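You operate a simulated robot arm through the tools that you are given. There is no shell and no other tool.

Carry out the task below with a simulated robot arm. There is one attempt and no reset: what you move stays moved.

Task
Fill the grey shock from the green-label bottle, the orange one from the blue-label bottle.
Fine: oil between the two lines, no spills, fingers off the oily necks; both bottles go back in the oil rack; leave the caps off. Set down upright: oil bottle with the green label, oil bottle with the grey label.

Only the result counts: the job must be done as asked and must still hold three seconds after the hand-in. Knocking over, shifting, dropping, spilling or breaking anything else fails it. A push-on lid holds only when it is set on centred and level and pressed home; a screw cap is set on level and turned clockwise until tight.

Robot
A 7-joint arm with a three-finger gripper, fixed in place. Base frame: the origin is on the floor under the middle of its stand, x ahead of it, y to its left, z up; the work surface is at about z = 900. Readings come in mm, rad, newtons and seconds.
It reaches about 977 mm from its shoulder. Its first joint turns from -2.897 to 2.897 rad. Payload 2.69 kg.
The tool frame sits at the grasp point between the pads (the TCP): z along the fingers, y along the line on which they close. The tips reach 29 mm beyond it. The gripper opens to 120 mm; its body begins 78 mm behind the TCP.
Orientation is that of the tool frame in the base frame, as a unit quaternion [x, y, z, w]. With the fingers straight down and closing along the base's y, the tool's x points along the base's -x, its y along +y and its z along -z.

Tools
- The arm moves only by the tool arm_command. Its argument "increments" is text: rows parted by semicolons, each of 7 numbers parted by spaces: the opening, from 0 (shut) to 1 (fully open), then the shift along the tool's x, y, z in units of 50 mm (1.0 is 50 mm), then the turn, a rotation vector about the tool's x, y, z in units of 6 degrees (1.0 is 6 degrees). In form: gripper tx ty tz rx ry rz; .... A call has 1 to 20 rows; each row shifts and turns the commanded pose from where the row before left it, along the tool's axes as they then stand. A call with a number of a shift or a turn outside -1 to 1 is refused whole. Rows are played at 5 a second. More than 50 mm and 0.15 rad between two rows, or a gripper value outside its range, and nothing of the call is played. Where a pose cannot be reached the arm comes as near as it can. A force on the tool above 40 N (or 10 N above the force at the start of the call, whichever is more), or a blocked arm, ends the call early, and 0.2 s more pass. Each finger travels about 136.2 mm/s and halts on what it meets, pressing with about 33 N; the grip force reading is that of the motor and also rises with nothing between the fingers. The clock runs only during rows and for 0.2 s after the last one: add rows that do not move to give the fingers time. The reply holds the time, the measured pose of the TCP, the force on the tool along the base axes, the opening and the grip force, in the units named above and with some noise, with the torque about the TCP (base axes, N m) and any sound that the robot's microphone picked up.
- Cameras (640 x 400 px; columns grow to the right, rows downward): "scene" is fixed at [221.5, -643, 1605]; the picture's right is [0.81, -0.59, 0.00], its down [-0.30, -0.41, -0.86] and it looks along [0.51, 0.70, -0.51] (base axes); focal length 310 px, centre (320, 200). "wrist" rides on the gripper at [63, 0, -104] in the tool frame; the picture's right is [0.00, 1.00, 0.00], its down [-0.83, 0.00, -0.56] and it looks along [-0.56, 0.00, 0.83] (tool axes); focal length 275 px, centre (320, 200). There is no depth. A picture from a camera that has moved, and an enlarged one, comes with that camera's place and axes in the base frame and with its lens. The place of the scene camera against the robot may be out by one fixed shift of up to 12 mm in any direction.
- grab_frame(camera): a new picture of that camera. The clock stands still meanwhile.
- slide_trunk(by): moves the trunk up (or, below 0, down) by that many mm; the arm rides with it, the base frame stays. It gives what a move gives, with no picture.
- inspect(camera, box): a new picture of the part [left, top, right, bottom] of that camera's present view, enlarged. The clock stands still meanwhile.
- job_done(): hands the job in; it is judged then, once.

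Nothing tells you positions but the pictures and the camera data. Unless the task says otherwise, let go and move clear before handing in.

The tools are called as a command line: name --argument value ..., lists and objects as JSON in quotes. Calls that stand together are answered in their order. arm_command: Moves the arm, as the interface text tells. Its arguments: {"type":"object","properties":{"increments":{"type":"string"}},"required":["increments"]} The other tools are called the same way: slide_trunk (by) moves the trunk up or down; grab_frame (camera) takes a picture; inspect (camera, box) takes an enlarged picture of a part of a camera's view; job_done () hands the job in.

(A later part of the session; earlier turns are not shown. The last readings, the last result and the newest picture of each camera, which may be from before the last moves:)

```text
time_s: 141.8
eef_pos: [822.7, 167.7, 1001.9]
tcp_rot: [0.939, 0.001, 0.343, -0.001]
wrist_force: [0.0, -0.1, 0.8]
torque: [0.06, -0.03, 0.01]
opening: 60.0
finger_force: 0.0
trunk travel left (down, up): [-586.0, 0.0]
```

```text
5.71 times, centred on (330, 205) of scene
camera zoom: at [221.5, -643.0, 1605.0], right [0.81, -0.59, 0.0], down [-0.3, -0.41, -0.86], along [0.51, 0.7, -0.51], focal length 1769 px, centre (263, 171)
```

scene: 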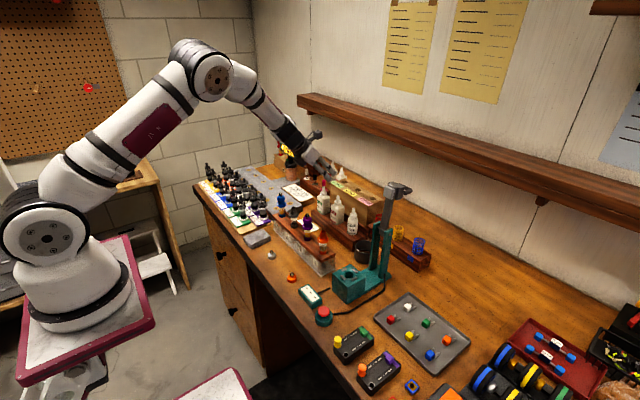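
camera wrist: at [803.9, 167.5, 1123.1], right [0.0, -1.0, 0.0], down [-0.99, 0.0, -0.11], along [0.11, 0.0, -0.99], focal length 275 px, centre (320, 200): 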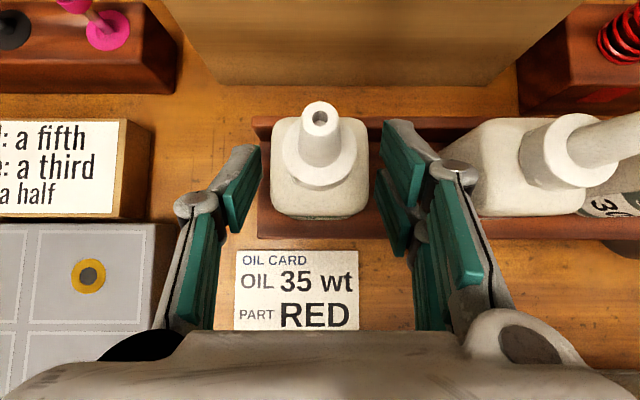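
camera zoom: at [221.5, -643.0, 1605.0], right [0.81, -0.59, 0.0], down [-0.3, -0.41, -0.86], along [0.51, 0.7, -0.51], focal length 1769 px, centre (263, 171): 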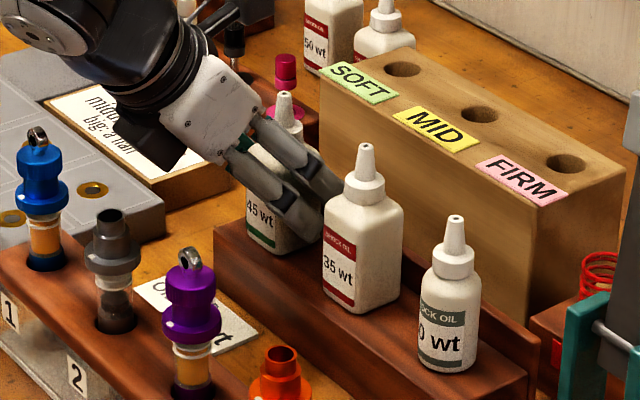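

Centred between the pads. Closing on the green-label bottle.

arm_command --increments "0.42 0 0 0 0 0 0; 0.37 0 0 0 0 0 0; 0.33 0 0 0 0 0 0; 0.29 0 0 0 0 0 0; 0.26 0 0 0 0 0 0; 0.26 0 0 0 0 0 0; 0.26 0 0 0 0 0 0"

inspect --camera "wrist" --box '[260, 80, 380, 230]'

arm_command --increments "0.26 0.2572 0 -0.3064 0 0 0; 0.26 0.2572 0 -0.3064 0 0 0; 0.26 0.2572 0 -0.3064 0 0 0; 0.26 0 0 0 0 0 0; 0.26 0 0 0 0 0 0"

inspect --camera "wrist" --box '[260, 80, 380, 230]'

inspect --camera "scene" --box '[290, 160, 370, 240]'

```text
time_s: 143.4
eef_pos: [822.8, 168.3, 1002.3]
tcp_rot: [0.94, 0.0, 0.342, 0.0]
wrist_force: [-0.6, 0.5, 0.5]
torque: [-0.03, 0.01, 0.02]
opening: 39.4
finger_force: 33.2
trunk travel left (down, up): [-586.0, 0.0]
```

```text
2.67 times, centred on (320, 155) of wrist
camera zoom: at [803.9, 167.5, 1123.2], right [0.0, -1.0, 0.0], down [-0.99, 0.0, -0.11], along [0.11, 0.0, -0.99], focal length 734 px, centre (320, 320)
```

zoom: 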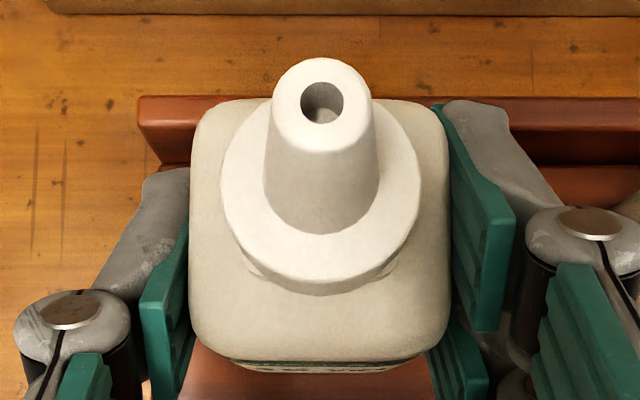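

```text
time_s: 144.6
eef_pos: [822.1, 168.4, 1061.3]
tcp_rot: [0.94, 0.0, 0.342, 0.0]
wrist_force: [0.7, -0.1, -0.4]
torque: [-0.03, -0.01, -0.04]
opening: 39.2
finger_force: 33.0
trunk travel left (down, up): [-586.0, 0.0]
```

```text
2.67 times, centred on (320, 155) of wrist
camera zoom: at [803.6, 167.4, 1182.8], right [0.0, -1.0, 0.0], down [-0.99, 0.0, -0.11], along [0.11, 0.0, -0.99], focal length 734 px, centre (320, 320)
```

zoom: 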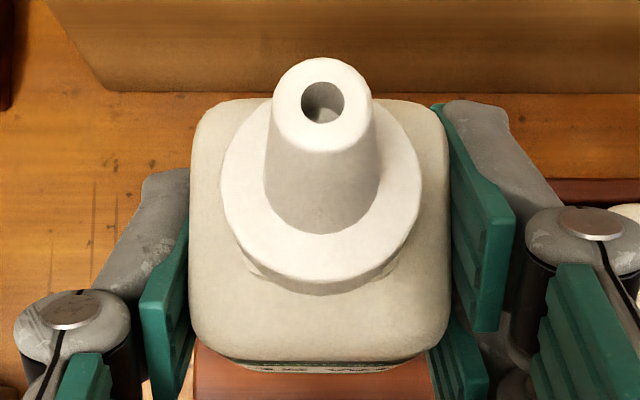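

```text
5.00 times, centred on (330, 200) of scene
camera zoom: at [221.5, -643.0, 1605.0], right [0.81, -0.59, 0.0], down [-0.3, -0.41, -0.86], along [0.51, 0.7, -0.51], focal length 1548 px, centre (270, 200)
```

zoom: 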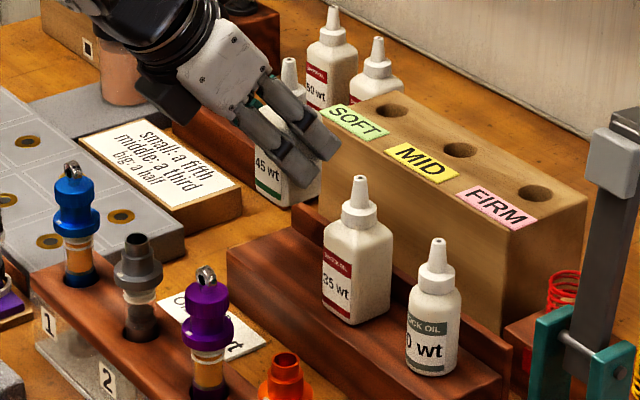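

Clean lift. The nozzle offset in the hand is about (43.4, 0.3, −40.9). Same carry as before: raise, fingers-down, unroll.

arm_command --increments "0.26 0.5787 0 -0.6894 0 0 0; 0.26 0.5787 0 -0.6894 0 0 0; 0.26 0 0 0 0 -1 0; 0.26 0 0 0 0 -1 0; 0.26 0 0 0 0 -1 0; 0.26 0 0 0 0 -1 0; 0.26 0 0 0 0 -1 0; 0.26 0 0 0 0 -1 0; 0.26 0 0 0 0 -0.667 0; 0.26 0 0 0 0 0 0; 0.26 0 0 0 0 0 0"

arm_command --increments "0.26 0 0 0 0 0 -1; 0.26 0 0 0 0 0 -1; 0.26 0 0 0 0 0 -1; 0.26 0 0 0 0 0 -1; 0.26 0 0 0 0 0 -1; 0.26 0 0 0 0 0 -1; 0.26 0 0 0 0 0 -1; 0.26 0 0 0 0 0 -1; 0.26 0 0 0 0 0 -1; 0.26 0 0 0 0 0 -1; 0.26 0 0 0 0 0 -1; 0.26 0 0 0 0 0 -1; 0.26 0 0 0 0 0 -1; 0.26 0 0 0 0 0 -1; 0.26 0 0 0 0 0 -1"

arm_command --increments "0.26 0 0 0 0 0 -1; 0.26 0 0 0 0 0 -1; 0.26 0 0 0 0 0 -1; 0.26 0 0 0 0 0 -1; 0.26 0 0 0 0 0 -1; 0.26 0 0 0 0 0 -1; 0.26 0 0 0 0 0 -1; 0.26 0 0 0 0 0 -1; 0.26 0 0 0 0 0 -1; 0.26 0 0 0 0 0 -1; 0.26 0 0 0 0 0 -1; 0.26 0 0 0 0 0 -1; 0.26 0 0 0 0 0 -1; 0.26 0 0 0 0 0 -1; 0.26 0 0 0 0 0 -1; 0.26 0 0 0 0 0 0"

grab_frame --camera "wrist"

grab_frame --camera "scene"

```text
time_s: 147.0
eef_pos: [805.4, 163.8, 1147.7]
tcp_rot: [1.0, 0.0, -0.001, 0.0]
wrist_force: [0.2, 0.1, -0.9]
torque: [0.01, -0.01, 0.0]
opening: 39.3
finger_force: 32.5
out of reach, approached as far as the arm can: row 9
trunk travel left (down, up): [-586.0, 0.0]
```

```text
time_s: 150.2
eef_pos: [805.8, 164.5, 1147.4]
tcp_rot: [0.707, 0.708, -0.001, 0.0]
wrist_force: [0.4, -0.2, -0.9]
torque: [0.03, 0.01, -0.02]
opening: 39.2
finger_force: 33.3
trunk travel left (down, up): [-586.0, 0.0]
```

```text
time_s: 153.6
eef_pos: [805.3, 164.5, 1146.4]
tcp_rot: [-0.001, 1.0, 0.0, 0.0]
wrist_force: [-0.4, -0.6, -0.8]
torque: [0.0, 0.0, 0.01]
opening: 39.4
finger_force: 33.0
trunk travel left (down, up): [-586.0, 0.0]
```

```text
taken
camera wrist: at [742.5, 163.5, 1251.7], right [-0.01, 1.0, 0.0], down [0.83, 0.0, 0.56], along [0.56, 0.0, -0.83], focal length 275 px, centre (320, 200)
```

wrist: 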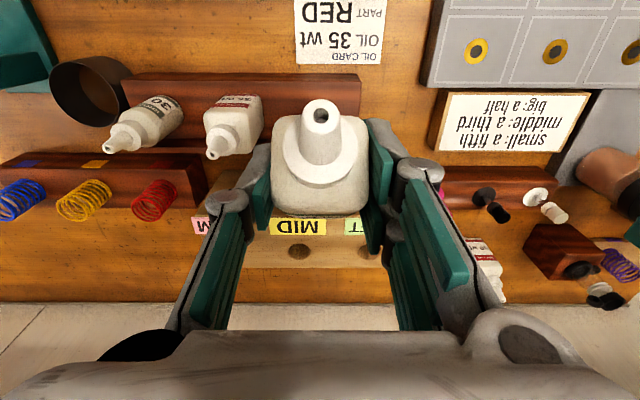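

```text
taken
```

scene: 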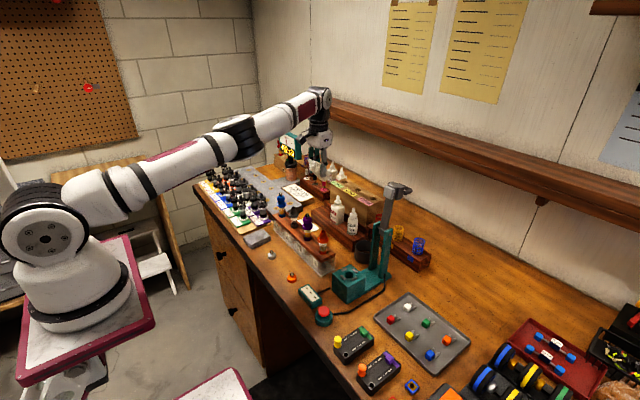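

arm_command --increments "0.26 0.614 -0.259 0 0 0 0; 0.26 0.614 -0.259 0 0 0 0; 0.26 0.614 -0.259 0 0 0 0; 0.26 0 0 0.637 0 0 0; 0.26 0 0 0.637 0 0 0; 0.26 0 0 0 0 0 0; 0.26 0 0 0 0 0 0"

grab_frame --camera "wrist"

inspect --camera "wrist" --box '[250, 20, 390, 160]'

inspect --camera "scene" --box '[270, 165, 330, 225]'

```text
time_s: 155.2
eef_pos: [713.7, 124.8, 1083.9]
tcp_rot: [0.0, 1.0, 0.001, 0.0]
wrist_force: [0.4, -0.5, -1.6]
torque: [-0.02, 0.02, 0.01]
opening: 39.2
finger_force: 33.0
trunk travel left (down, up): [-586.0, 0.0]
```

```text
taken
camera wrist: at [650.8, 125.4, 1188.8], right [0.0, 1.0, 0.0], down [0.83, 0.0, 0.56], along [0.56, 0.0, -0.83], focal length 275 px, centre (320, 200)
```

wrist: 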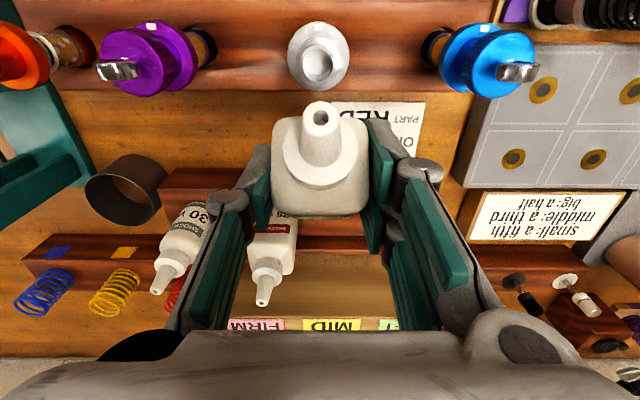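

```text
2.86 times, centred on (320, 90) of wrist
camera zoom: at [650.8, 125.4, 1188.8], right [0.0, 1.0, 0.0], down [0.83, 0.0, 0.56], along [0.56, 0.0, -0.83], focal length 786 px, centre (320, 514)
```

zoom: 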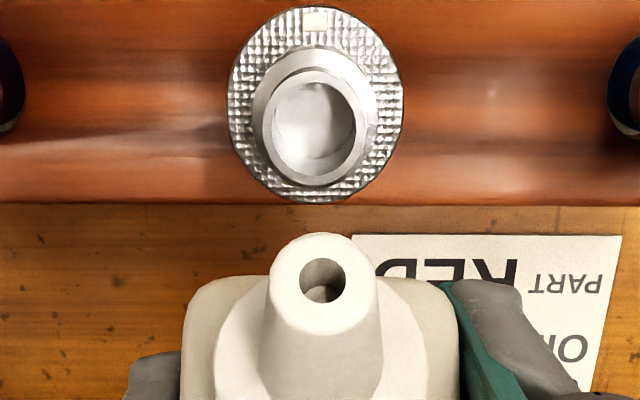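

```text
6.67 times, centred on (300, 195) of scene
camera zoom: at [221.5, -643.0, 1605.0], right [0.81, -0.59, 0.0], down [-0.3, -0.41, -0.86], along [0.51, 0.7, -0.51], focal length 2064 px, centre (453, 233)
```

zoom: 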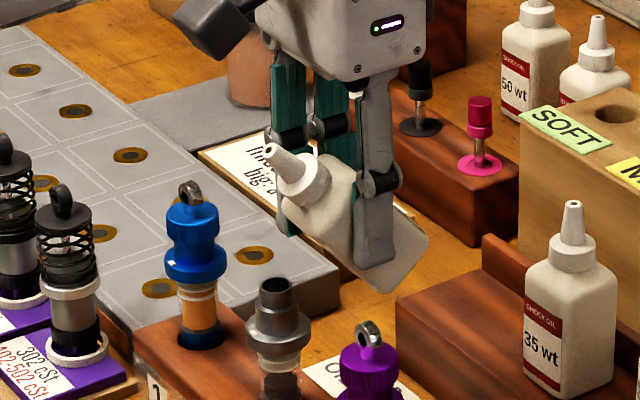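

Grey opening measured at (669.8, 124.8, 1046). I'll take sharper zooms to fix the nozzle position against the rim before tilting.

inspect --camera "scene" --box '[280, 182, 310, 212]'

```text
13.33 times, centred on (295, 197) of scene
camera zoom: at [221.5, -643.0, 1605.0], right [0.81, -0.59, 0.0], down [-0.3, -0.41, -0.86], along [0.51, 0.7, -0.51], focal length 4128 px, centre (653, 240)
```

zoom: 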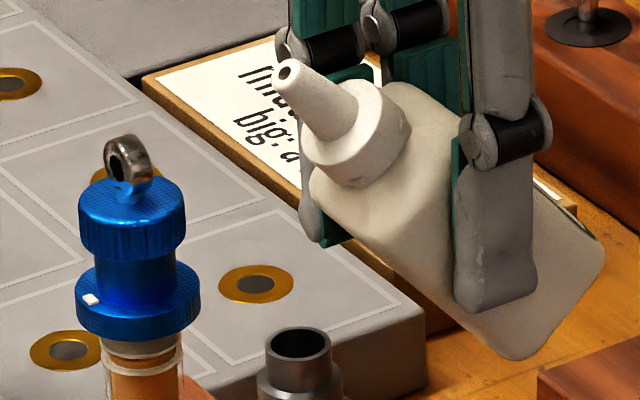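

arm_command --increments "0.26 0.012 -0.018 0 0 0 0; 0.26 -0.0774 0 -0.0946 0 -1 0; 0.26 -0.0774 0 -0.0946 0 -1 0; 0.26 -0.0774 0 -0.0946 0 -1 0; 0.26 -0.0774 0 -0.0946 0 -1 0; 0.26 0.163 0 0.365 0 0 0; 0.26 0.163 0 0.365 0 0 0; 0.26 -0.0774 0 -0.0946 0 -1 0; 0.26 -0.0774 0 -0.0946 0 -1 0; 0.26 0 0 0 0 0 0; 0.26 0 0 0 0 0 0"

inspect --camera "wrist" --box '[260, 0, 380, 160]'

inspect --camera "scene" --box '[280, 185, 310, 215]'

```text
time_s: 157.6
eef_pos: [727.1, 124.9, 1076.8]
tcp_rot: [0.0, 0.951, 0.0, 0.308]
wrist_force: [-0.1, 0.3, -0.4]
torque: [0.0, -0.01, -0.02]
opening: 39.3
finger_force: 32.9
trunk travel left (down, up): [-586.0, 0.0]
```

```text
2.50 times, centred on (320, 80) of wrist
camera zoom: at [615.4, 123.6, 1124.3], right [0.0, 1.0, 0.0], down [0.35, 0.0, 0.94], along [0.94, 0.0, -0.35], focal length 688 px, centre (320, 500)
```

zoom: 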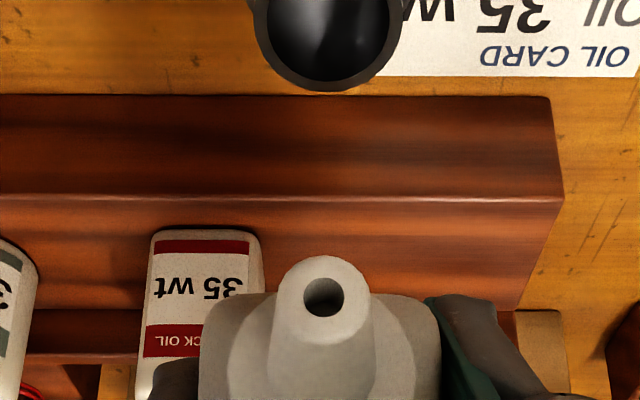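

```text
13.33 times, centred on (295, 200) of scene
camera zoom: at [221.5, -643.0, 1605.0], right [0.81, -0.59, 0.0], down [-0.3, -0.41, -0.86], along [0.51, 0.7, -0.51], focal length 4128 px, centre (653, 200)
```

zoom: 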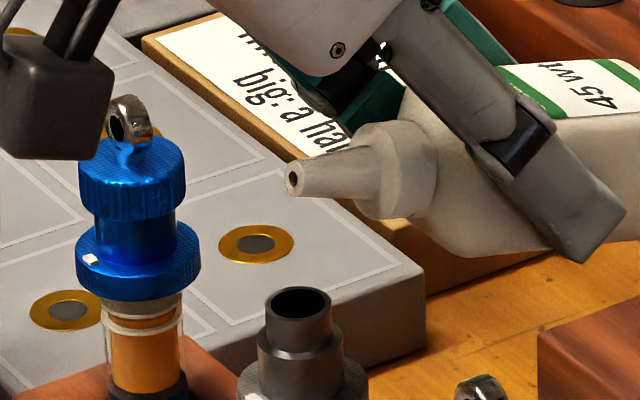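

The nozzle is within 1 mm of centre. I'll lower it to about 15 mm above the rim with a tiny correction, then keep tilting.

arm_command --increments "0.26 0.123 0.005 0.183 0 0 0; 0.26 0.123 0.005 0.183 0 0 0; 0.26 -0.0774 0 -0.0946 0 -1 0; 0.26 0 0 0 0 0 0; 0.26 0 0 0 0 0 0"

inspect --camera "wrist" --box '[260, 0, 380, 160]'

inspect --camera "scene" --box '[280, 190, 310, 220]'

```text
time_s: 158.8
eef_pos: [728.5, 124.4, 1061.3]
tcp_rot: [0.0, 0.933, 0.0, 0.359]
wrist_force: [0.0, -0.5, -0.4]
torque: [0.02, 0.02, 0.0]
opening: 39.1
finger_force: 32.6
trunk travel left (down, up): [-586.0, 0.0]
```

```text
2.50 times, centred on (320, 80) of wrist
camera zoom: at [612.4, 123.9, 1096.3], right [0.0, 1.0, 0.0], down [0.25, 0.0, 0.97], along [0.97, 0.0, -0.25], focal length 688 px, centre (320, 500)
```

zoom: 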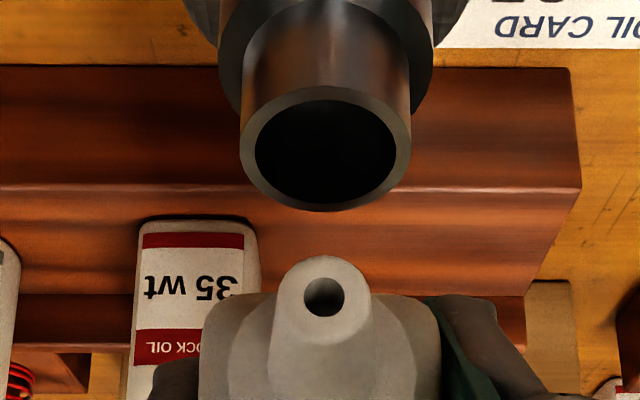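

```text
13.33 times, centred on (295, 205) of scene
camera zoom: at [221.5, -643.0, 1605.0], right [0.81, -0.59, 0.0], down [-0.3, -0.41, -0.86], along [0.51, 0.7, -0.51], focal length 4128 px, centre (653, 133)
```

zoom: 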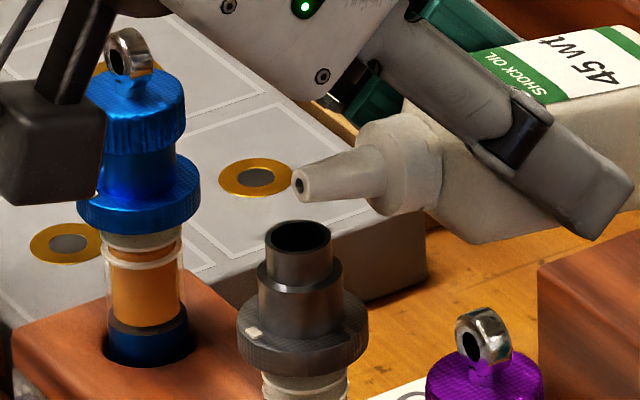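

Well aligned: +0.5 mm in x, −0.3 mm in y and 15 mm above the rim. I'll tilt on to pour.

arm_command --increments "0.26 -0.0774 0 -0.0946 0 -1 0; 0.26 -0.0774 0 -0.0946 0 -1 0; 0.26 0 0 0 0 0 0; 0.26 0 0 0 0 0 0"

inspect --camera "scene" --box '[280, 190, 310, 220]'

arm_command --increments "0.26 -0.0774 0 -0.0946 0 -1 0; 0.26 0 0 0 0 0 0"

inspect --camera "scene" --box '[280, 190, 310, 220]'

inspect --camera "wrist" --box '[260, 0, 380, 160]'

```text
time_s: 159.8
eef_pos: [726.8, 125.1, 1072.1]
tcp_rot: [0.0, 0.891, 0.0, 0.454]
wrist_force: [0.0, 0.7, -0.8]
torque: [-0.01, -0.01, -0.03]
opening: 39.2
finger_force: 33.1
trunk travel left (down, up): [-586.0, 0.0]
```

```text
13.33 times, centred on (295, 205) of scene
camera zoom: at [221.5, -643.0, 1605.0], right [0.81, -0.59, 0.0], down [-0.3, -0.41, -0.86], along [0.51, 0.7, -0.51], focal length 4128 px, centre (653, 133)
```

zoom: 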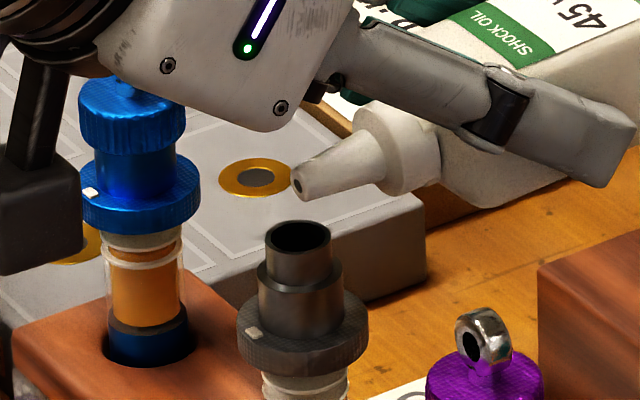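

```text
time_s: 160.4
eef_pos: [726.4, 123.8, 1079.3]
tcp_rot: [0.0, 0.866, 0.0, 0.5]
wrist_force: [0.6, -0.9, -0.7]
torque: [-0.01, 0.01, -0.04]
opening: 39.3
finger_force: 33.0
trunk travel left (down, up): [-586.0, 0.0]
```

```text
13.33 times, centred on (295, 205) of scene
camera zoom: at [221.5, -643.0, 1605.0], right [0.81, -0.59, 0.0], down [-0.3, -0.41, -0.86], along [0.51, 0.7, -0.51], focal length 4128 px, centre (653, 133)
```

zoom: 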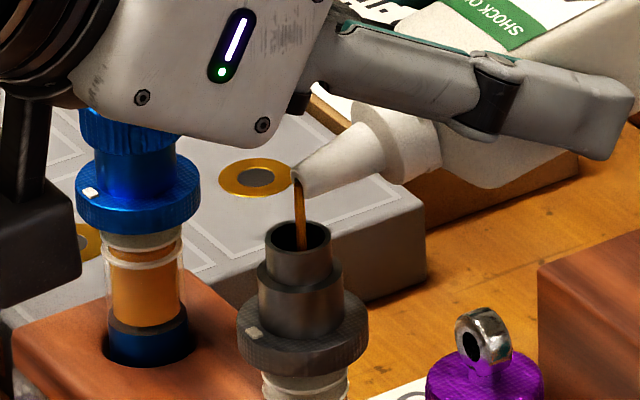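

```text
2.50 times, centred on (320, 80) of wrist
camera zoom: at [604.4, 124.0, 1076.9], right [0.0, 1.0, 0.0], down [-0.07, 0.0, 1.0], along [1.0, 0.0, 0.07], focal length 688 px, centre (320, 500)
```

zoom: 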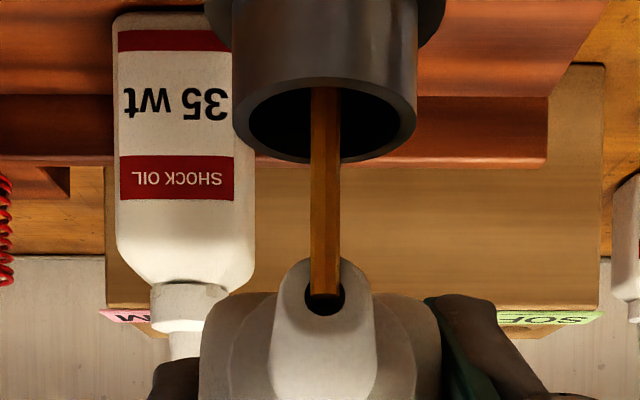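

The stream is going in cleanly. I'll hold here and watch the level in the grey shock's tube.

inspect --camera "scene" --box '[286, 212, 302, 222]'

arm_command --increments "0.26 0 0 0 0 0 0; 0.26 0 0 0 0 0 0; 0.26 0 0 0 0 0 0; 0.26 0 0 0 0 0 0; 0.26 0 0 0 0 0 0; 0.26 0 0 0 0 0 0; 0.26 0 0 0 0 0 0; 0.26 0 0 0 0 0 0; 0.26 0 0 0 0 0 0"

inspect --camera "scene" --box '[286, 212, 302, 222]'

```text
16.00 times, centred on (294, 217) of scene
camera zoom: at [221.5, -643.0, 1605.0], right [0.81, -0.59, 0.0], down [-0.3, -0.41, -0.86], along [0.51, 0.7, -0.51], focal length 4953 px, centre (736, -72)
```

zoom: 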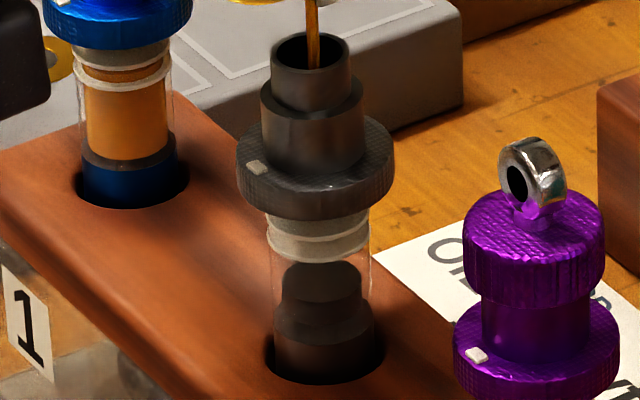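

```text
time_s: 162.4
eef_pos: [725.8, 124.9, 1078.6]
tcp_rot: [0.0, 0.866, 0.0, 0.5]
wrist_force: [-1.3, 0.1, -0.3]
torque: [0.0, 0.05, -0.01]
opening: 39.3
finger_force: 33.2
trunk travel left (down, up): [-586.0, 0.0]
```

```text
16.00 times, centred on (294, 217) of scene
camera zoom: at [221.5, -643.0, 1605.0], right [0.81, -0.59, 0.0], down [-0.3, -0.41, -0.86], along [0.51, 0.7, -0.51], focal length 4953 px, centre (736, -72)
```

zoom: 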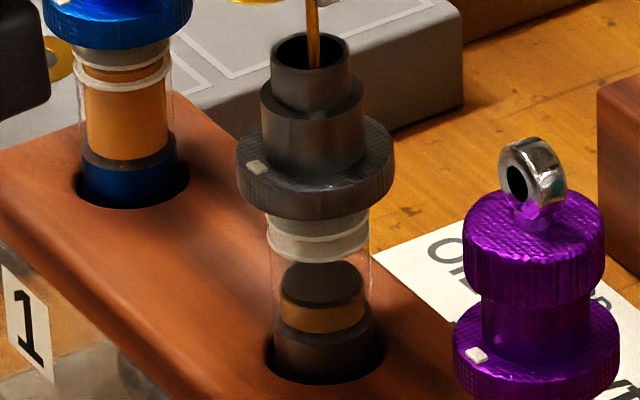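

arm_command --increments "0.26 0 0 0 0 0 0; 0.26 0 0 0 0 0 0; 0.26 0 0 0 0 0 0; 0.26 0 0 0 0 0 0; 0.26 0 0 0 0 0 0; 0.26 0 0 0 0 0 0"

inspect --camera "scene" --box '[286, 212, 302, 222]'

```text
time_s: 163.8
eef_pos: [726.7, 125.0, 1078.1]
tcp_rot: [0.0, 0.866, 0.0, 0.5]
wrist_force: [-0.5, -0.1, -1.0]
torque: [-0.03, 0.03, -0.04]
opening: 39.4
finger_force: 33.1
trunk travel left (down, up): [-586.0, 0.0]
```

```text
16.00 times, centred on (294, 217) of scene
camera zoom: at [221.5, -643.0, 1605.0], right [0.81, -0.59, 0.0], down [-0.3, -0.41, -0.86], along [0.51, 0.7, -0.51], focal length 4953 px, centre (736, -72)
```

zoom: 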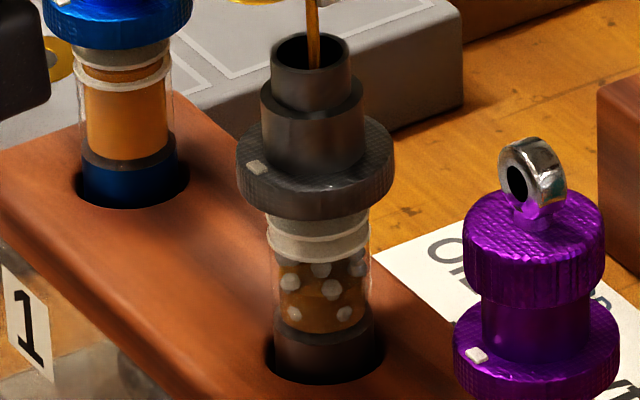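

arm_command --increments "0.26 0 0 0 0 0 0; 0.26 0 0 0 0 0 0"

inspect --camera "scene" --box '[286, 212, 302, 222]'

arm_command --increments "0.26 0 0 0 0 0 0; 0.26 0 0 0 0 0 0"

inspect --camera "scene" --box '[286, 212, 302, 222]'

```text
time_s: 164.4
eef_pos: [726.5, 124.4, 1078.1]
tcp_rot: [0.0, 0.866, -0.001, 0.5]
wrist_force: [-0.1, 0.7, -0.7]
torque: [-0.02, 0.0, -0.02]
opening: 39.0
finger_force: 32.7
trunk travel left (down, up): [-586.0, 0.0]
```

```text
16.00 times, centred on (294, 217) of scene
camera zoom: at [221.5, -643.0, 1605.0], right [0.81, -0.59, 0.0], down [-0.3, -0.41, -0.86], along [0.51, 0.7, -0.51], focal length 4953 px, centre (736, -72)
```

zoom: 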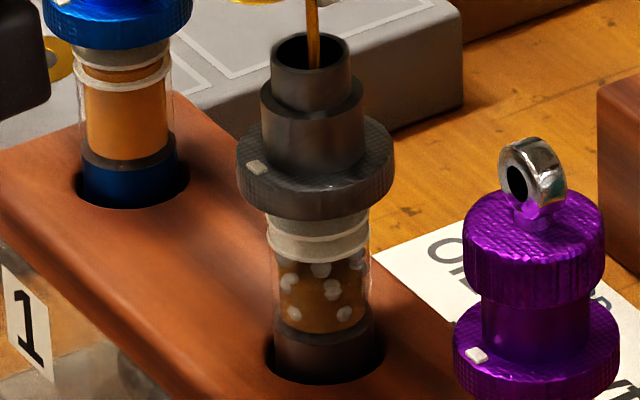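

```text
time_s: 165.0
eef_pos: [725.7, 124.1, 1078.9]
tcp_rot: [0.0, 0.866, 0.0, 0.5]
wrist_force: [-0.3, 0.4, -1.1]
torque: [-0.03, 0.06, 0.0]
opening: 39.3
finger_force: 33.1
trunk travel left (down, up): [-586.0, 0.0]
```

```text
16.00 times, centred on (294, 217) of scene
camera zoom: at [221.5, -643.0, 1605.0], right [0.81, -0.59, 0.0], down [-0.3, -0.41, -0.86], along [0.51, 0.7, -0.51], focal length 4953 px, centre (736, -72)
```

zoom: 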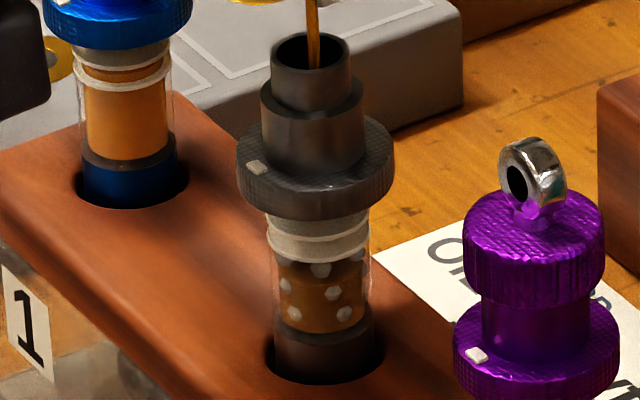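

arm_command --increments "0.26 0 0 0 0 0 0; 0.26 0 0 0 0 0 0; 0.26 0 0 0 0 0 0"

inspect --camera "scene" --box '[286, 212, 302, 222]'

arm_command --increments "0.26 0 0 0 0 0 0; 0.26 0 0 0 0 0 0"

inspect --camera "scene" --box '[286, 212, 302, 222]'

```text
time_s: 165.8
eef_pos: [725.8, 124.7, 1078.5]
tcp_rot: [0.001, 0.866, 0.0, 0.5]
wrist_force: [0.2, -1.0, -0.8]
torque: [-0.02, 0.0, -0.01]
opening: 39.2
finger_force: 33.0
trunk travel left (down, up): [-586.0, 0.0]
```

```text
16.00 times, centred on (294, 217) of scene
camera zoom: at [221.5, -643.0, 1605.0], right [0.81, -0.59, 0.0], down [-0.3, -0.41, -0.86], along [0.51, 0.7, -0.51], focal length 4953 px, centre (736, -72)
```

zoom: 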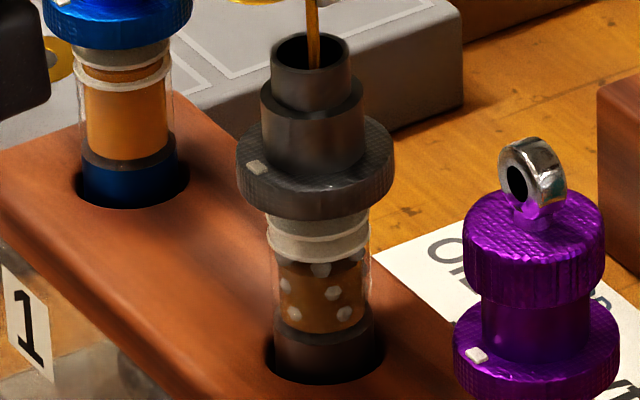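

```text
time_s: 166.4
eef_pos: [727.3, 124.2, 1077.9]
tcp_rot: [0.0, 0.866, 0.0, 0.5]
wrist_force: [0.2, 0.2, -1.9]
torque: [0.01, -0.01, 0.02]
opening: 39.0
finger_force: 33.4
trunk travel left (down, up): [-586.0, 0.0]
```

```text
16.00 times, centred on (294, 217) of scene
camera zoom: at [221.5, -643.0, 1605.0], right [0.81, -0.59, 0.0], down [-0.3, -0.41, -0.86], along [0.51, 0.7, -0.51], focal length 4953 px, centre (736, -72)
```

zoom: 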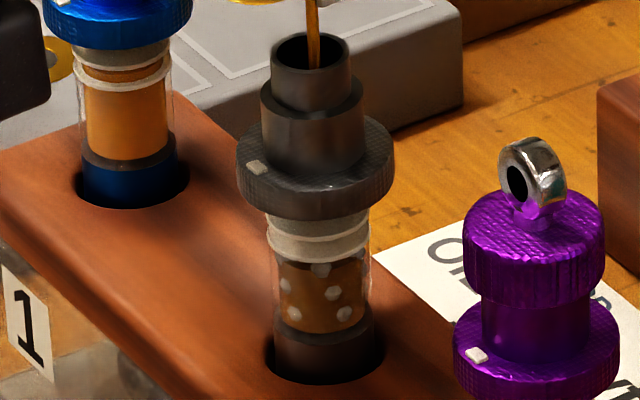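

arm_command --increments "0.26 0 0 0 0 0 0; 0.26 0 0 0 0 0 0"

inspect --camera "scene" --box '[286, 212, 302, 222]'

arm_command --increments "0.26 0 0 0 0 0 0"

inspect --camera "scene" --box '[286, 212, 302, 222]'

```text
time_s: 167.0
eef_pos: [727.2, 124.2, 1079.0]
tcp_rot: [0.001, 0.866, 0.0, 0.5]
wrist_force: [-0.1, -0.5, -0.4]
torque: [-0.03, 0.04, -0.06]
opening: 39.2
finger_force: 33.0
trunk travel left (down, up): [-586.0, 0.0]
```

```text
16.00 times, centred on (294, 217) of scene
camera zoom: at [221.5, -643.0, 1605.0], right [0.81, -0.59, 0.0], down [-0.3, -0.41, -0.86], along [0.51, 0.7, -0.51], focal length 4953 px, centre (736, -72)
```

zoom: 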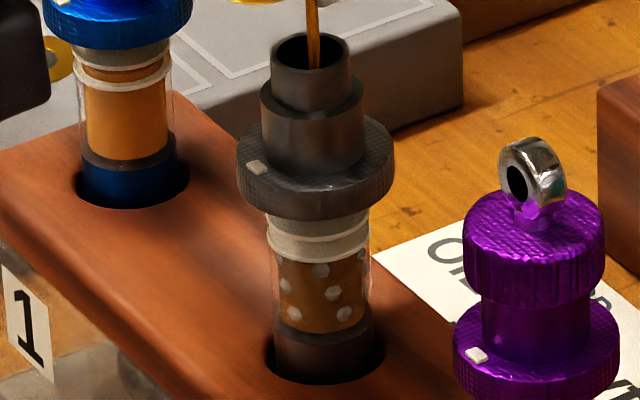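

```text
time_s: 167.4
eef_pos: [725.2, 124.5, 1079.3]
tcp_rot: [0.0, 0.866, 0.0, 0.5]
wrist_force: [0.2, 0.2, -0.8]
torque: [-0.02, 0.02, -0.01]
opening: 39.3
finger_force: 33.2
trunk travel left (down, up): [-586.0, 0.0]
```

```text
16.00 times, centred on (294, 217) of scene
camera zoom: at [221.5, -643.0, 1605.0], right [0.81, -0.59, 0.0], down [-0.3, -0.41, -0.86], along [0.51, 0.7, -0.51], focal length 4953 px, centre (736, -72)
```

zoom: 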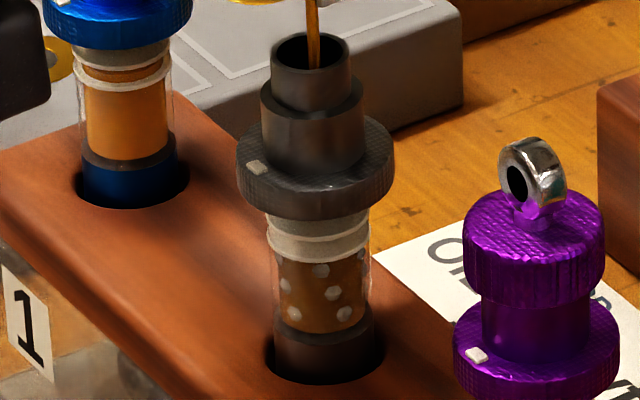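

arm_command --increments "0.26 0 0 0 0 0 0; 0.26 0 0 0 0 0 0"

inspect --camera "scene" --box '[286, 212, 302, 222]'

arm_command --increments "0.26 0 0 0 0 0 0"

inspect --camera "scene" --box '[286, 212, 302, 222]'

```text
time_s: 168.0
eef_pos: [724.9, 123.7, 1078.7]
tcp_rot: [-0.001, 0.866, 0.001, 0.5]
wrist_force: [0.5, -0.4, -0.7]
torque: [-0.02, 0.01, -0.01]
opening: 39.2
finger_force: 32.5
trunk travel left (down, up): [-586.0, 0.0]
```

```text
16.00 times, centred on (294, 217) of scene
camera zoom: at [221.5, -643.0, 1605.0], right [0.81, -0.59, 0.0], down [-0.3, -0.41, -0.86], along [0.51, 0.7, -0.51], focal length 4953 px, centre (736, -72)
```

zoom: 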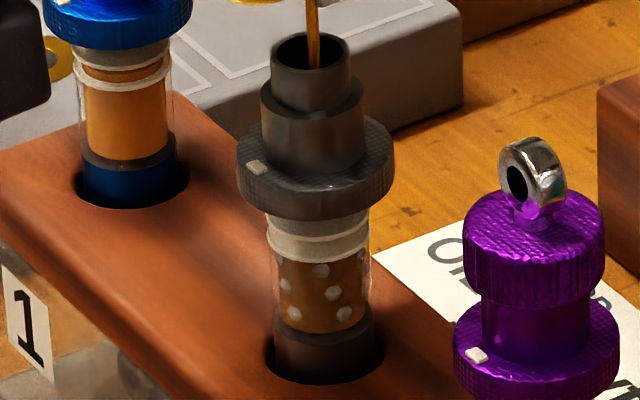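

```text
time_s: 168.4
eef_pos: [726.6, 124.5, 1077.5]
tcp_rot: [0.0, 0.866, 0.0, 0.501]
wrist_force: [0.5, -1.3, -0.8]
torque: [0.01, 0.04, 0.01]
opening: 39.1
finger_force: 32.9
trunk travel left (down, up): [-586.0, 0.0]
```

```text
16.00 times, centred on (294, 217) of scene
camera zoom: at [221.5, -643.0, 1605.0], right [0.81, -0.59, 0.0], down [-0.3, -0.41, -0.86], along [0.51, 0.7, -0.51], focal length 4953 px, centre (736, -72)
```

zoom: 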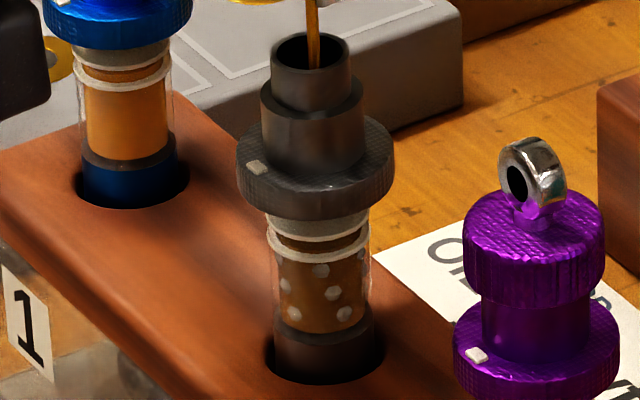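

The gap between the rings just turned amber, so the level has crossed the lower line. I'll add a little more to sit mid-gap like the blue reference.

arm_command --increments "0.26 0 0 0 0 0 0; 0.26 0 0 0 0 0 0"

inspect --camera "scene" --box '[286, 212, 302, 222]'

arm_command --increments "0.26 0 0 0 0 0 0"

inspect --camera "scene" --box '[286, 212, 302, 222]'

```text
time_s: 169.0
eef_pos: [725.5, 125.2, 1078.9]
tcp_rot: [0.0, 0.866, 0.0, 0.5]
wrist_force: [0.6, 0.2, -0.1]
torque: [0.0, 0.02, 0.02]
opening: 39.3
finger_force: 32.8
trunk travel left (down, up): [-586.0, 0.0]
```

```text
16.00 times, centred on (294, 217) of scene
camera zoom: at [221.5, -643.0, 1605.0], right [0.81, -0.59, 0.0], down [-0.3, -0.41, -0.86], along [0.51, 0.7, -0.51], focal length 4953 px, centre (736, -72)
```

zoom: 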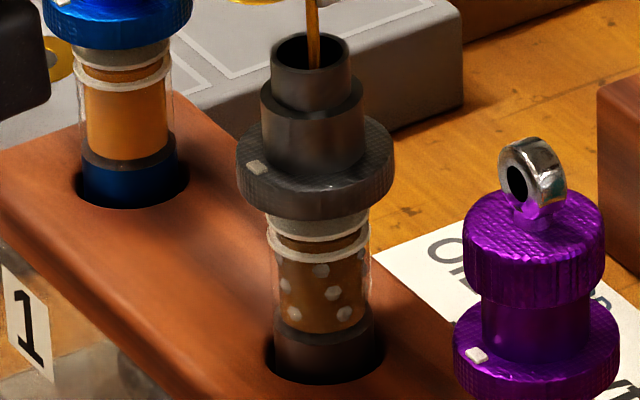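

```text
time_s: 169.4
eef_pos: [725.4, 123.1, 1078.4]
tcp_rot: [0.0, 0.866, 0.0, 0.501]
wrist_force: [0.0, 0.3, 0.2]
torque: [-0.04, 0.02, -0.01]
opening: 39.4
finger_force: 33.1
trunk travel left (down, up): [-586.0, 0.0]
```

```text
16.00 times, centred on (294, 217) of scene
camera zoom: at [221.5, -643.0, 1605.0], right [0.81, -0.59, 0.0], down [-0.3, -0.41, -0.86], along [0.51, 0.7, -0.51], focal length 4953 px, centre (736, -72)
```

zoom: 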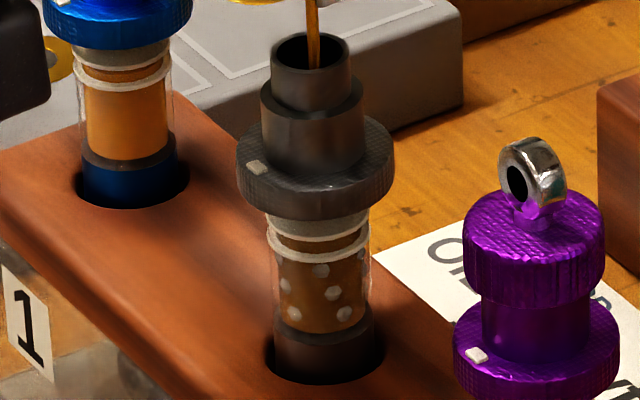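

The grey shock's gap now matches the blue reference. Stopping the pour.

arm_command --increments "0.26 0.0869 0 0.086 0 1 0; 0.26 0.0869 0 0.086 0 1 0; 0.26 0.0869 0 0.086 0 1 0; 0.26 0.0869 0 0.086 0 1 0; 0.26 0.0869 0 0.086 0 1 0; 0.26 0 0 0 0 0 0; 0.26 0 0 0 0 0 0"

inspect --camera "scene" --box '[286, 212, 302, 222]'

inspect --camera "scene" --box '[324, 238, 340, 248]'

inspect --camera "scene" --box '[250, 170, 370, 260]'

```text
time_s: 171.0
eef_pos: [727.7, 125.7, 1047.9]
tcp_rot: [0.0, 0.966, 0.0, 0.259]
wrist_force: [0.6, -0.4, -0.8]
torque: [0.0, 0.02, 0.0]
opening: 39.1
finger_force: 33.4
trunk travel left (down, up): [-586.0, 0.0]
```

```text
16.00 times, centred on (294, 217) of scene
camera zoom: at [221.5, -643.0, 1605.0], right [0.81, -0.59, 0.0], down [-0.3, -0.41, -0.86], along [0.51, 0.7, -0.51], focal length 4953 px, centre (736, -72)
```

zoom: 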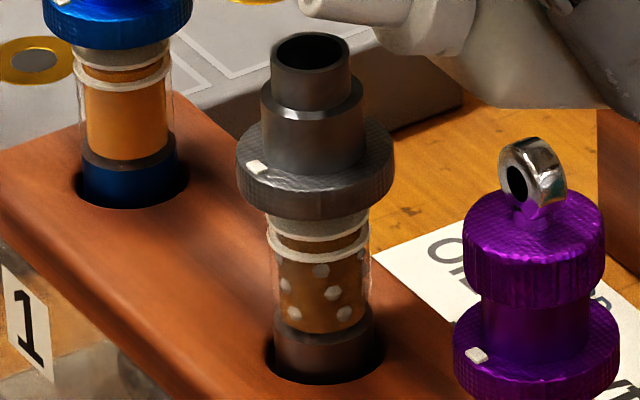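

```text
16.00 times, centred on (332, 243) of scene
camera zoom: at [221.5, -643.0, 1605.0], right [0.81, -0.59, 0.0], down [-0.3, -0.41, -0.86], along [0.51, 0.7, -0.51], focal length 4953 px, centre (128, -488)
```

zoom: 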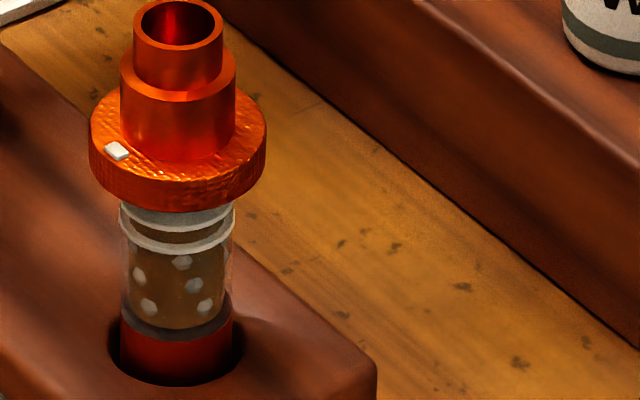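

```text
4.44 times, centred on (310, 215) of scene
camera zoom: at [221.5, -643.0, 1605.0], right [0.81, -0.59, 0.0], down [-0.3, -0.41, -0.86], along [0.51, 0.7, -0.51], focal length 1376 px, centre (364, 133)
```

zoom: 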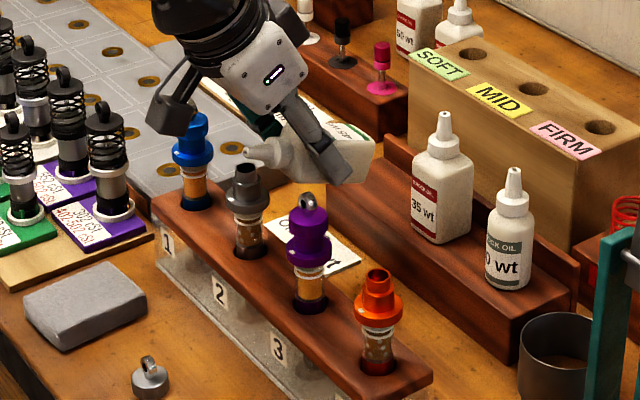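

Both shocks now show oil between the rings, and there's no spill visible. Now I'll return the green-label bottle, rolling a bit closer in this time since the far spot was at the reach limit.

arm_command --increments "0.26 -0.4 0 -0.693 0 0 0; 0.26 -0.4 0 -0.693 0 0 0; 0.26 0 0 0 0 1 0; 0.26 0 0 0 0 1 0; 0.26 0 0 0 0 1 0; 0.26 0 0 0 0 1 0; 0.26 0 0 0 0 1 0; 0.26 0 0 -0.4 0 0 0; 0.26 -0.47 0.35 0 0 0 0; 0.26 -0.47 0.35 0 0 0 0; 0.26 0 0 0 0 0 0"

grab_frame --camera "wrist"

```text
time_s: 173.4
eef_pos: [774.6, 159.6, 1148.3]
tcp_rot: [-0.001, 1.0, 0.0, 0.0]
wrist_force: [0.2, 0.3, -0.9]
torque: [-0.01, -0.01, 0.02]
opening: 39.4
finger_force: 32.6
trunk travel left (down, up): [-586.0, 0.0]
```

```text
taken
camera wrist: at [711.9, 158.9, 1253.2], right [0.0, 1.0, 0.0], down [0.83, 0.0, 0.56], along [0.56, 0.0, -0.83], focal length 275 px, centre (320, 200)
```

wrist: 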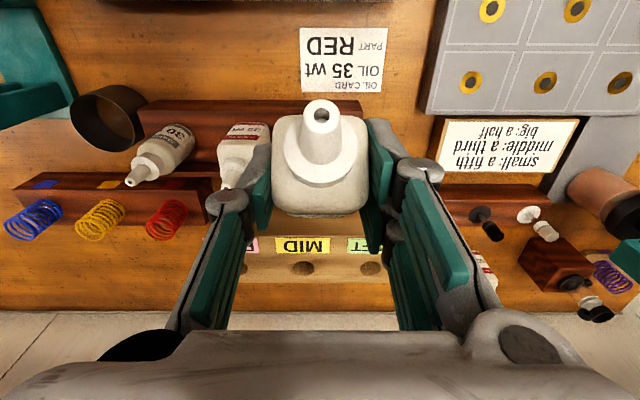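

arm_command --increments "0.26 0 0 0 0 0 1; 0.26 0 0 0 0 0 1; 0.26 0 0 0 0 0 1; 0.26 0 0 0 0 0 1; 0.26 0 0 0 0 0 1; 0.26 0 0 0 0 0 1; 0.26 0 0 0 0 0 1; 0.26 0 0 0 0 0 1; 0.26 0 0 0 0 0 1; 0.26 0 0 0 0 0 1; 0.26 0 0 0 0 0 1; 0.26 0 0 0 0 0 1; 0.26 0 0 0 0 0 1; 0.26 0 0 0 0 0 1; 0.26 0 0 0 0 0 1"

arm_command --increments "0.26 0 0 0 0 0 1; 0.26 0 0 0 0 0 1; 0.26 0 0 0 0 0 1; 0.26 0 0 0 0 0 1; 0.26 0 0 0 0 0 1; 0.26 0 0 0 0 0 1; 0.26 0 0 0 0 0 1; 0.26 0 0 0 0 0 1; 0.26 0 0 0 0 0 1; 0.26 0 0 0 0 0 1; 0.26 0 0 0 0 0 1; 0.26 0 0 0 0 0 1; 0.26 0 0 0 0 0 1; 0.26 0 0 0 0 0 1; 0.26 0 0 0 0 0 1; 0.26 0 0 0 0 0 0"

arm_command --increments "0.26 0 0 0 0 1 0; 0.26 0 0 0 0 1 0; 0.26 0 0 0 0 1 0; 0.26 0 0 0 0 1 0; 0.26 0 0 0 0 1 0; 0.26 0 0 0 0 1 0; 0.26 0 0 0 0 0.667 0; 0.26 0 0 0 0 0 0; 0.26 0 0 0 0 0 0"

grab_frame --camera "wrist"

```text
time_s: 176.6
eef_pos: [775.6, 159.3, 1147.2]
tcp_rot: [0.708, 0.706, 0.0, 0.0]
wrist_force: [-0.4, 1.0, -0.6]
torque: [0.02, -0.01, 0.0]
opening: 39.1
finger_force: 33.0
trunk travel left (down, up): [-586.0, 0.0]
```

```text
time_s: 180.0
eef_pos: [775.3, 160.9, 1147.9]
tcp_rot: [1.0, -0.001, 0.0, 0.0]
wrist_force: [-0.5, 0.8, -0.6]
torque: [0.01, 0.0, 0.02]
opening: 39.3
finger_force: 32.6
trunk travel left (down, up): [-586.0, 0.0]
```

```text
time_s: 182.0
eef_pos: [774.4, 159.9, 1148.5]
tcp_rot: [0.94, 0.0, 0.342, 0.0]
wrist_force: [0.2, 0.2, -1.0]
torque: [-0.01, 0.01, -0.01]
opening: 39.3
finger_force: 32.9
trunk travel left (down, up): [-586.0, 0.0]
```

```text
taken
camera wrist: at [756.2, 159.6, 1269.1], right [0.0, -1.0, 0.0], down [-0.99, 0.0, -0.11], along [0.11, 0.0, -0.99], focal length 275 px, centre (320, 200)
```

wrist: 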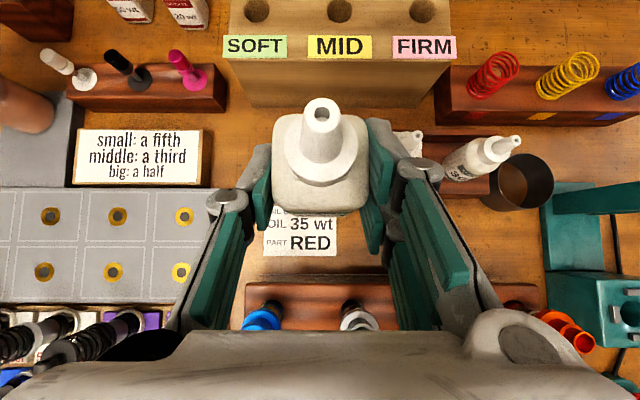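

arm_command --increments "0.26 0.3655 -0.079 0.3067 0 0 0; 0.26 0.3655 -0.079 0.3067 0 0 0; 0.26 0 0 0 0 0 0; 0.26 0 0 0 0 0 0"

grab_frame --camera "wrist"

```text
time_s: 183.0
eef_pos: [823.2, 168.0, 1148.5]
tcp_rot: [0.94, 0.0, 0.342, -0.001]
wrist_force: [-0.8, 0.2, 0.1]
torque: [0.02, 0.04, 0.02]
opening: 39.5
finger_force: 32.9
trunk travel left (down, up): [-586.0, 0.0]
```

```text
taken
camera wrist: at [804.2, 167.2, 1269.4], right [0.0, -1.0, 0.0], down [-0.99, 0.0, -0.11], along [0.11, 0.0, -0.99], focal length 275 px, centre (320, 200)
```

wrist: 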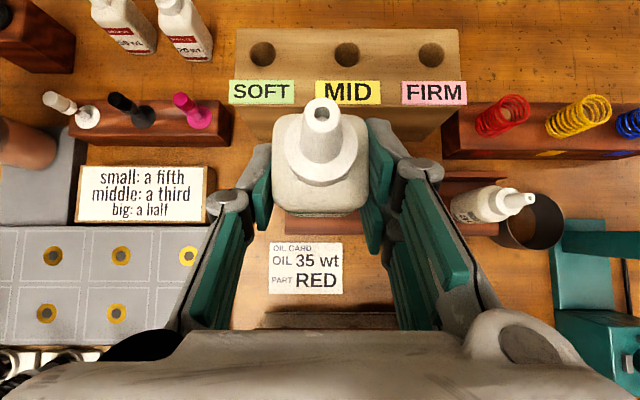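

arm_command --increments "0.26 -0.4405 0 0.5247 0 0 0; 0.26 -0.4405 0 0.5247 0 0 0; 0.26 -0.4405 0 0.5247 0 0 0; 0.26 -0.4405 0 0.5247 0 0 0; 0.26 0 0 0 0 0 0; 0.26 -0.0514 0 0.0613 0 0 0; 0.26 0 0 0 0 0 0; 0.26 0 0 0 0 0 0"

grab_frame --camera "wrist"

inspect --camera "scene" --box '[300, 180, 350, 230]'

```text
time_s: 184.8
eef_pos: [822.9, 167.0, 1009.0]
tcp_rot: [0.94, 0.0, 0.342, 0.0]
wrist_force: [0.1, 0.4, -0.6]
torque: [-0.03, 0.0, 0.01]
opening: 39.2
finger_force: 32.6
trunk travel left (down, up): [-586.0, 0.0]
```

```text
taken
camera wrist: at [804.3, 167.6, 1129.1], right [0.0, -1.0, 0.0], down [-0.99, 0.0, -0.11], along [0.11, 0.0, -0.99], focal length 275 px, centre (320, 200)
```

wrist: 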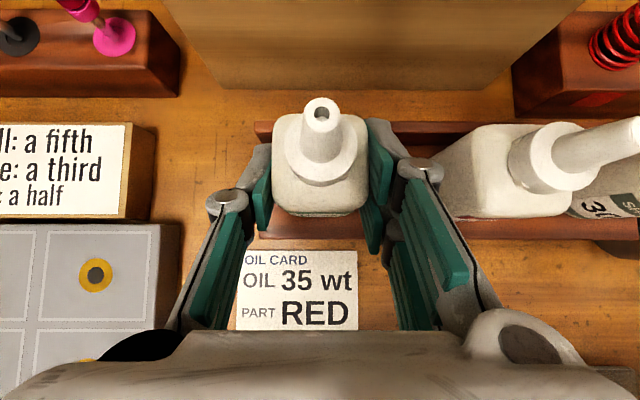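

```text
8.00 times, centred on (325, 205) of scene
camera zoom: at [221.5, -643.0, 1605.0], right [0.81, -0.59, 0.0], down [-0.3, -0.41, -0.86], along [0.51, 0.7, -0.51], focal length 2477 px, centre (280, 160)
```

zoom: 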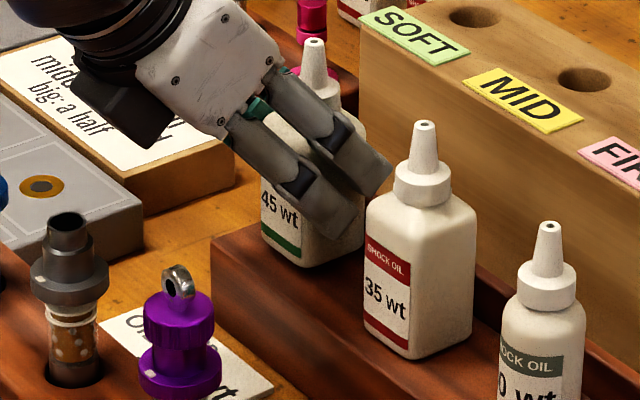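

arm_command --increments "0.26 -0.0514 0 0.0613 0 0 0; 0.26 0 0 0 0 0 0; 0.26 0 0 0 0 0 0"

arm_command --increments "0.26 -0.0129 0 0.0153 0 0 0; 0.26 0 0 0 0 0 0; 0.26 0 0 0 0 0 0"

```text
time_s: 185.6
eef_pos: [822.4, 168.3, 1003.0]
tcp_rot: [0.94, 0.0, 0.342, 0.0]
wrist_force: [0.4, 0.6, -0.9]
torque: [-0.02, 0.05, -0.04]
opening: 39.0
finger_force: 32.9
trunk travel left (down, up): [-586.0, 0.0]
```

```text
time_s: 186.4
eef_pos: [823.3, 166.5, 1004.0]
tcp_rot: [0.939, -0.001, 0.344, 0.0]
wrist_force: [-0.7, -1.3, 6.0]
torque: [-0.13, 0.05, 0.02]
opening: 39.3
finger_force: 32.9
trunk travel left (down, up): [-586.0, 0.0]
```

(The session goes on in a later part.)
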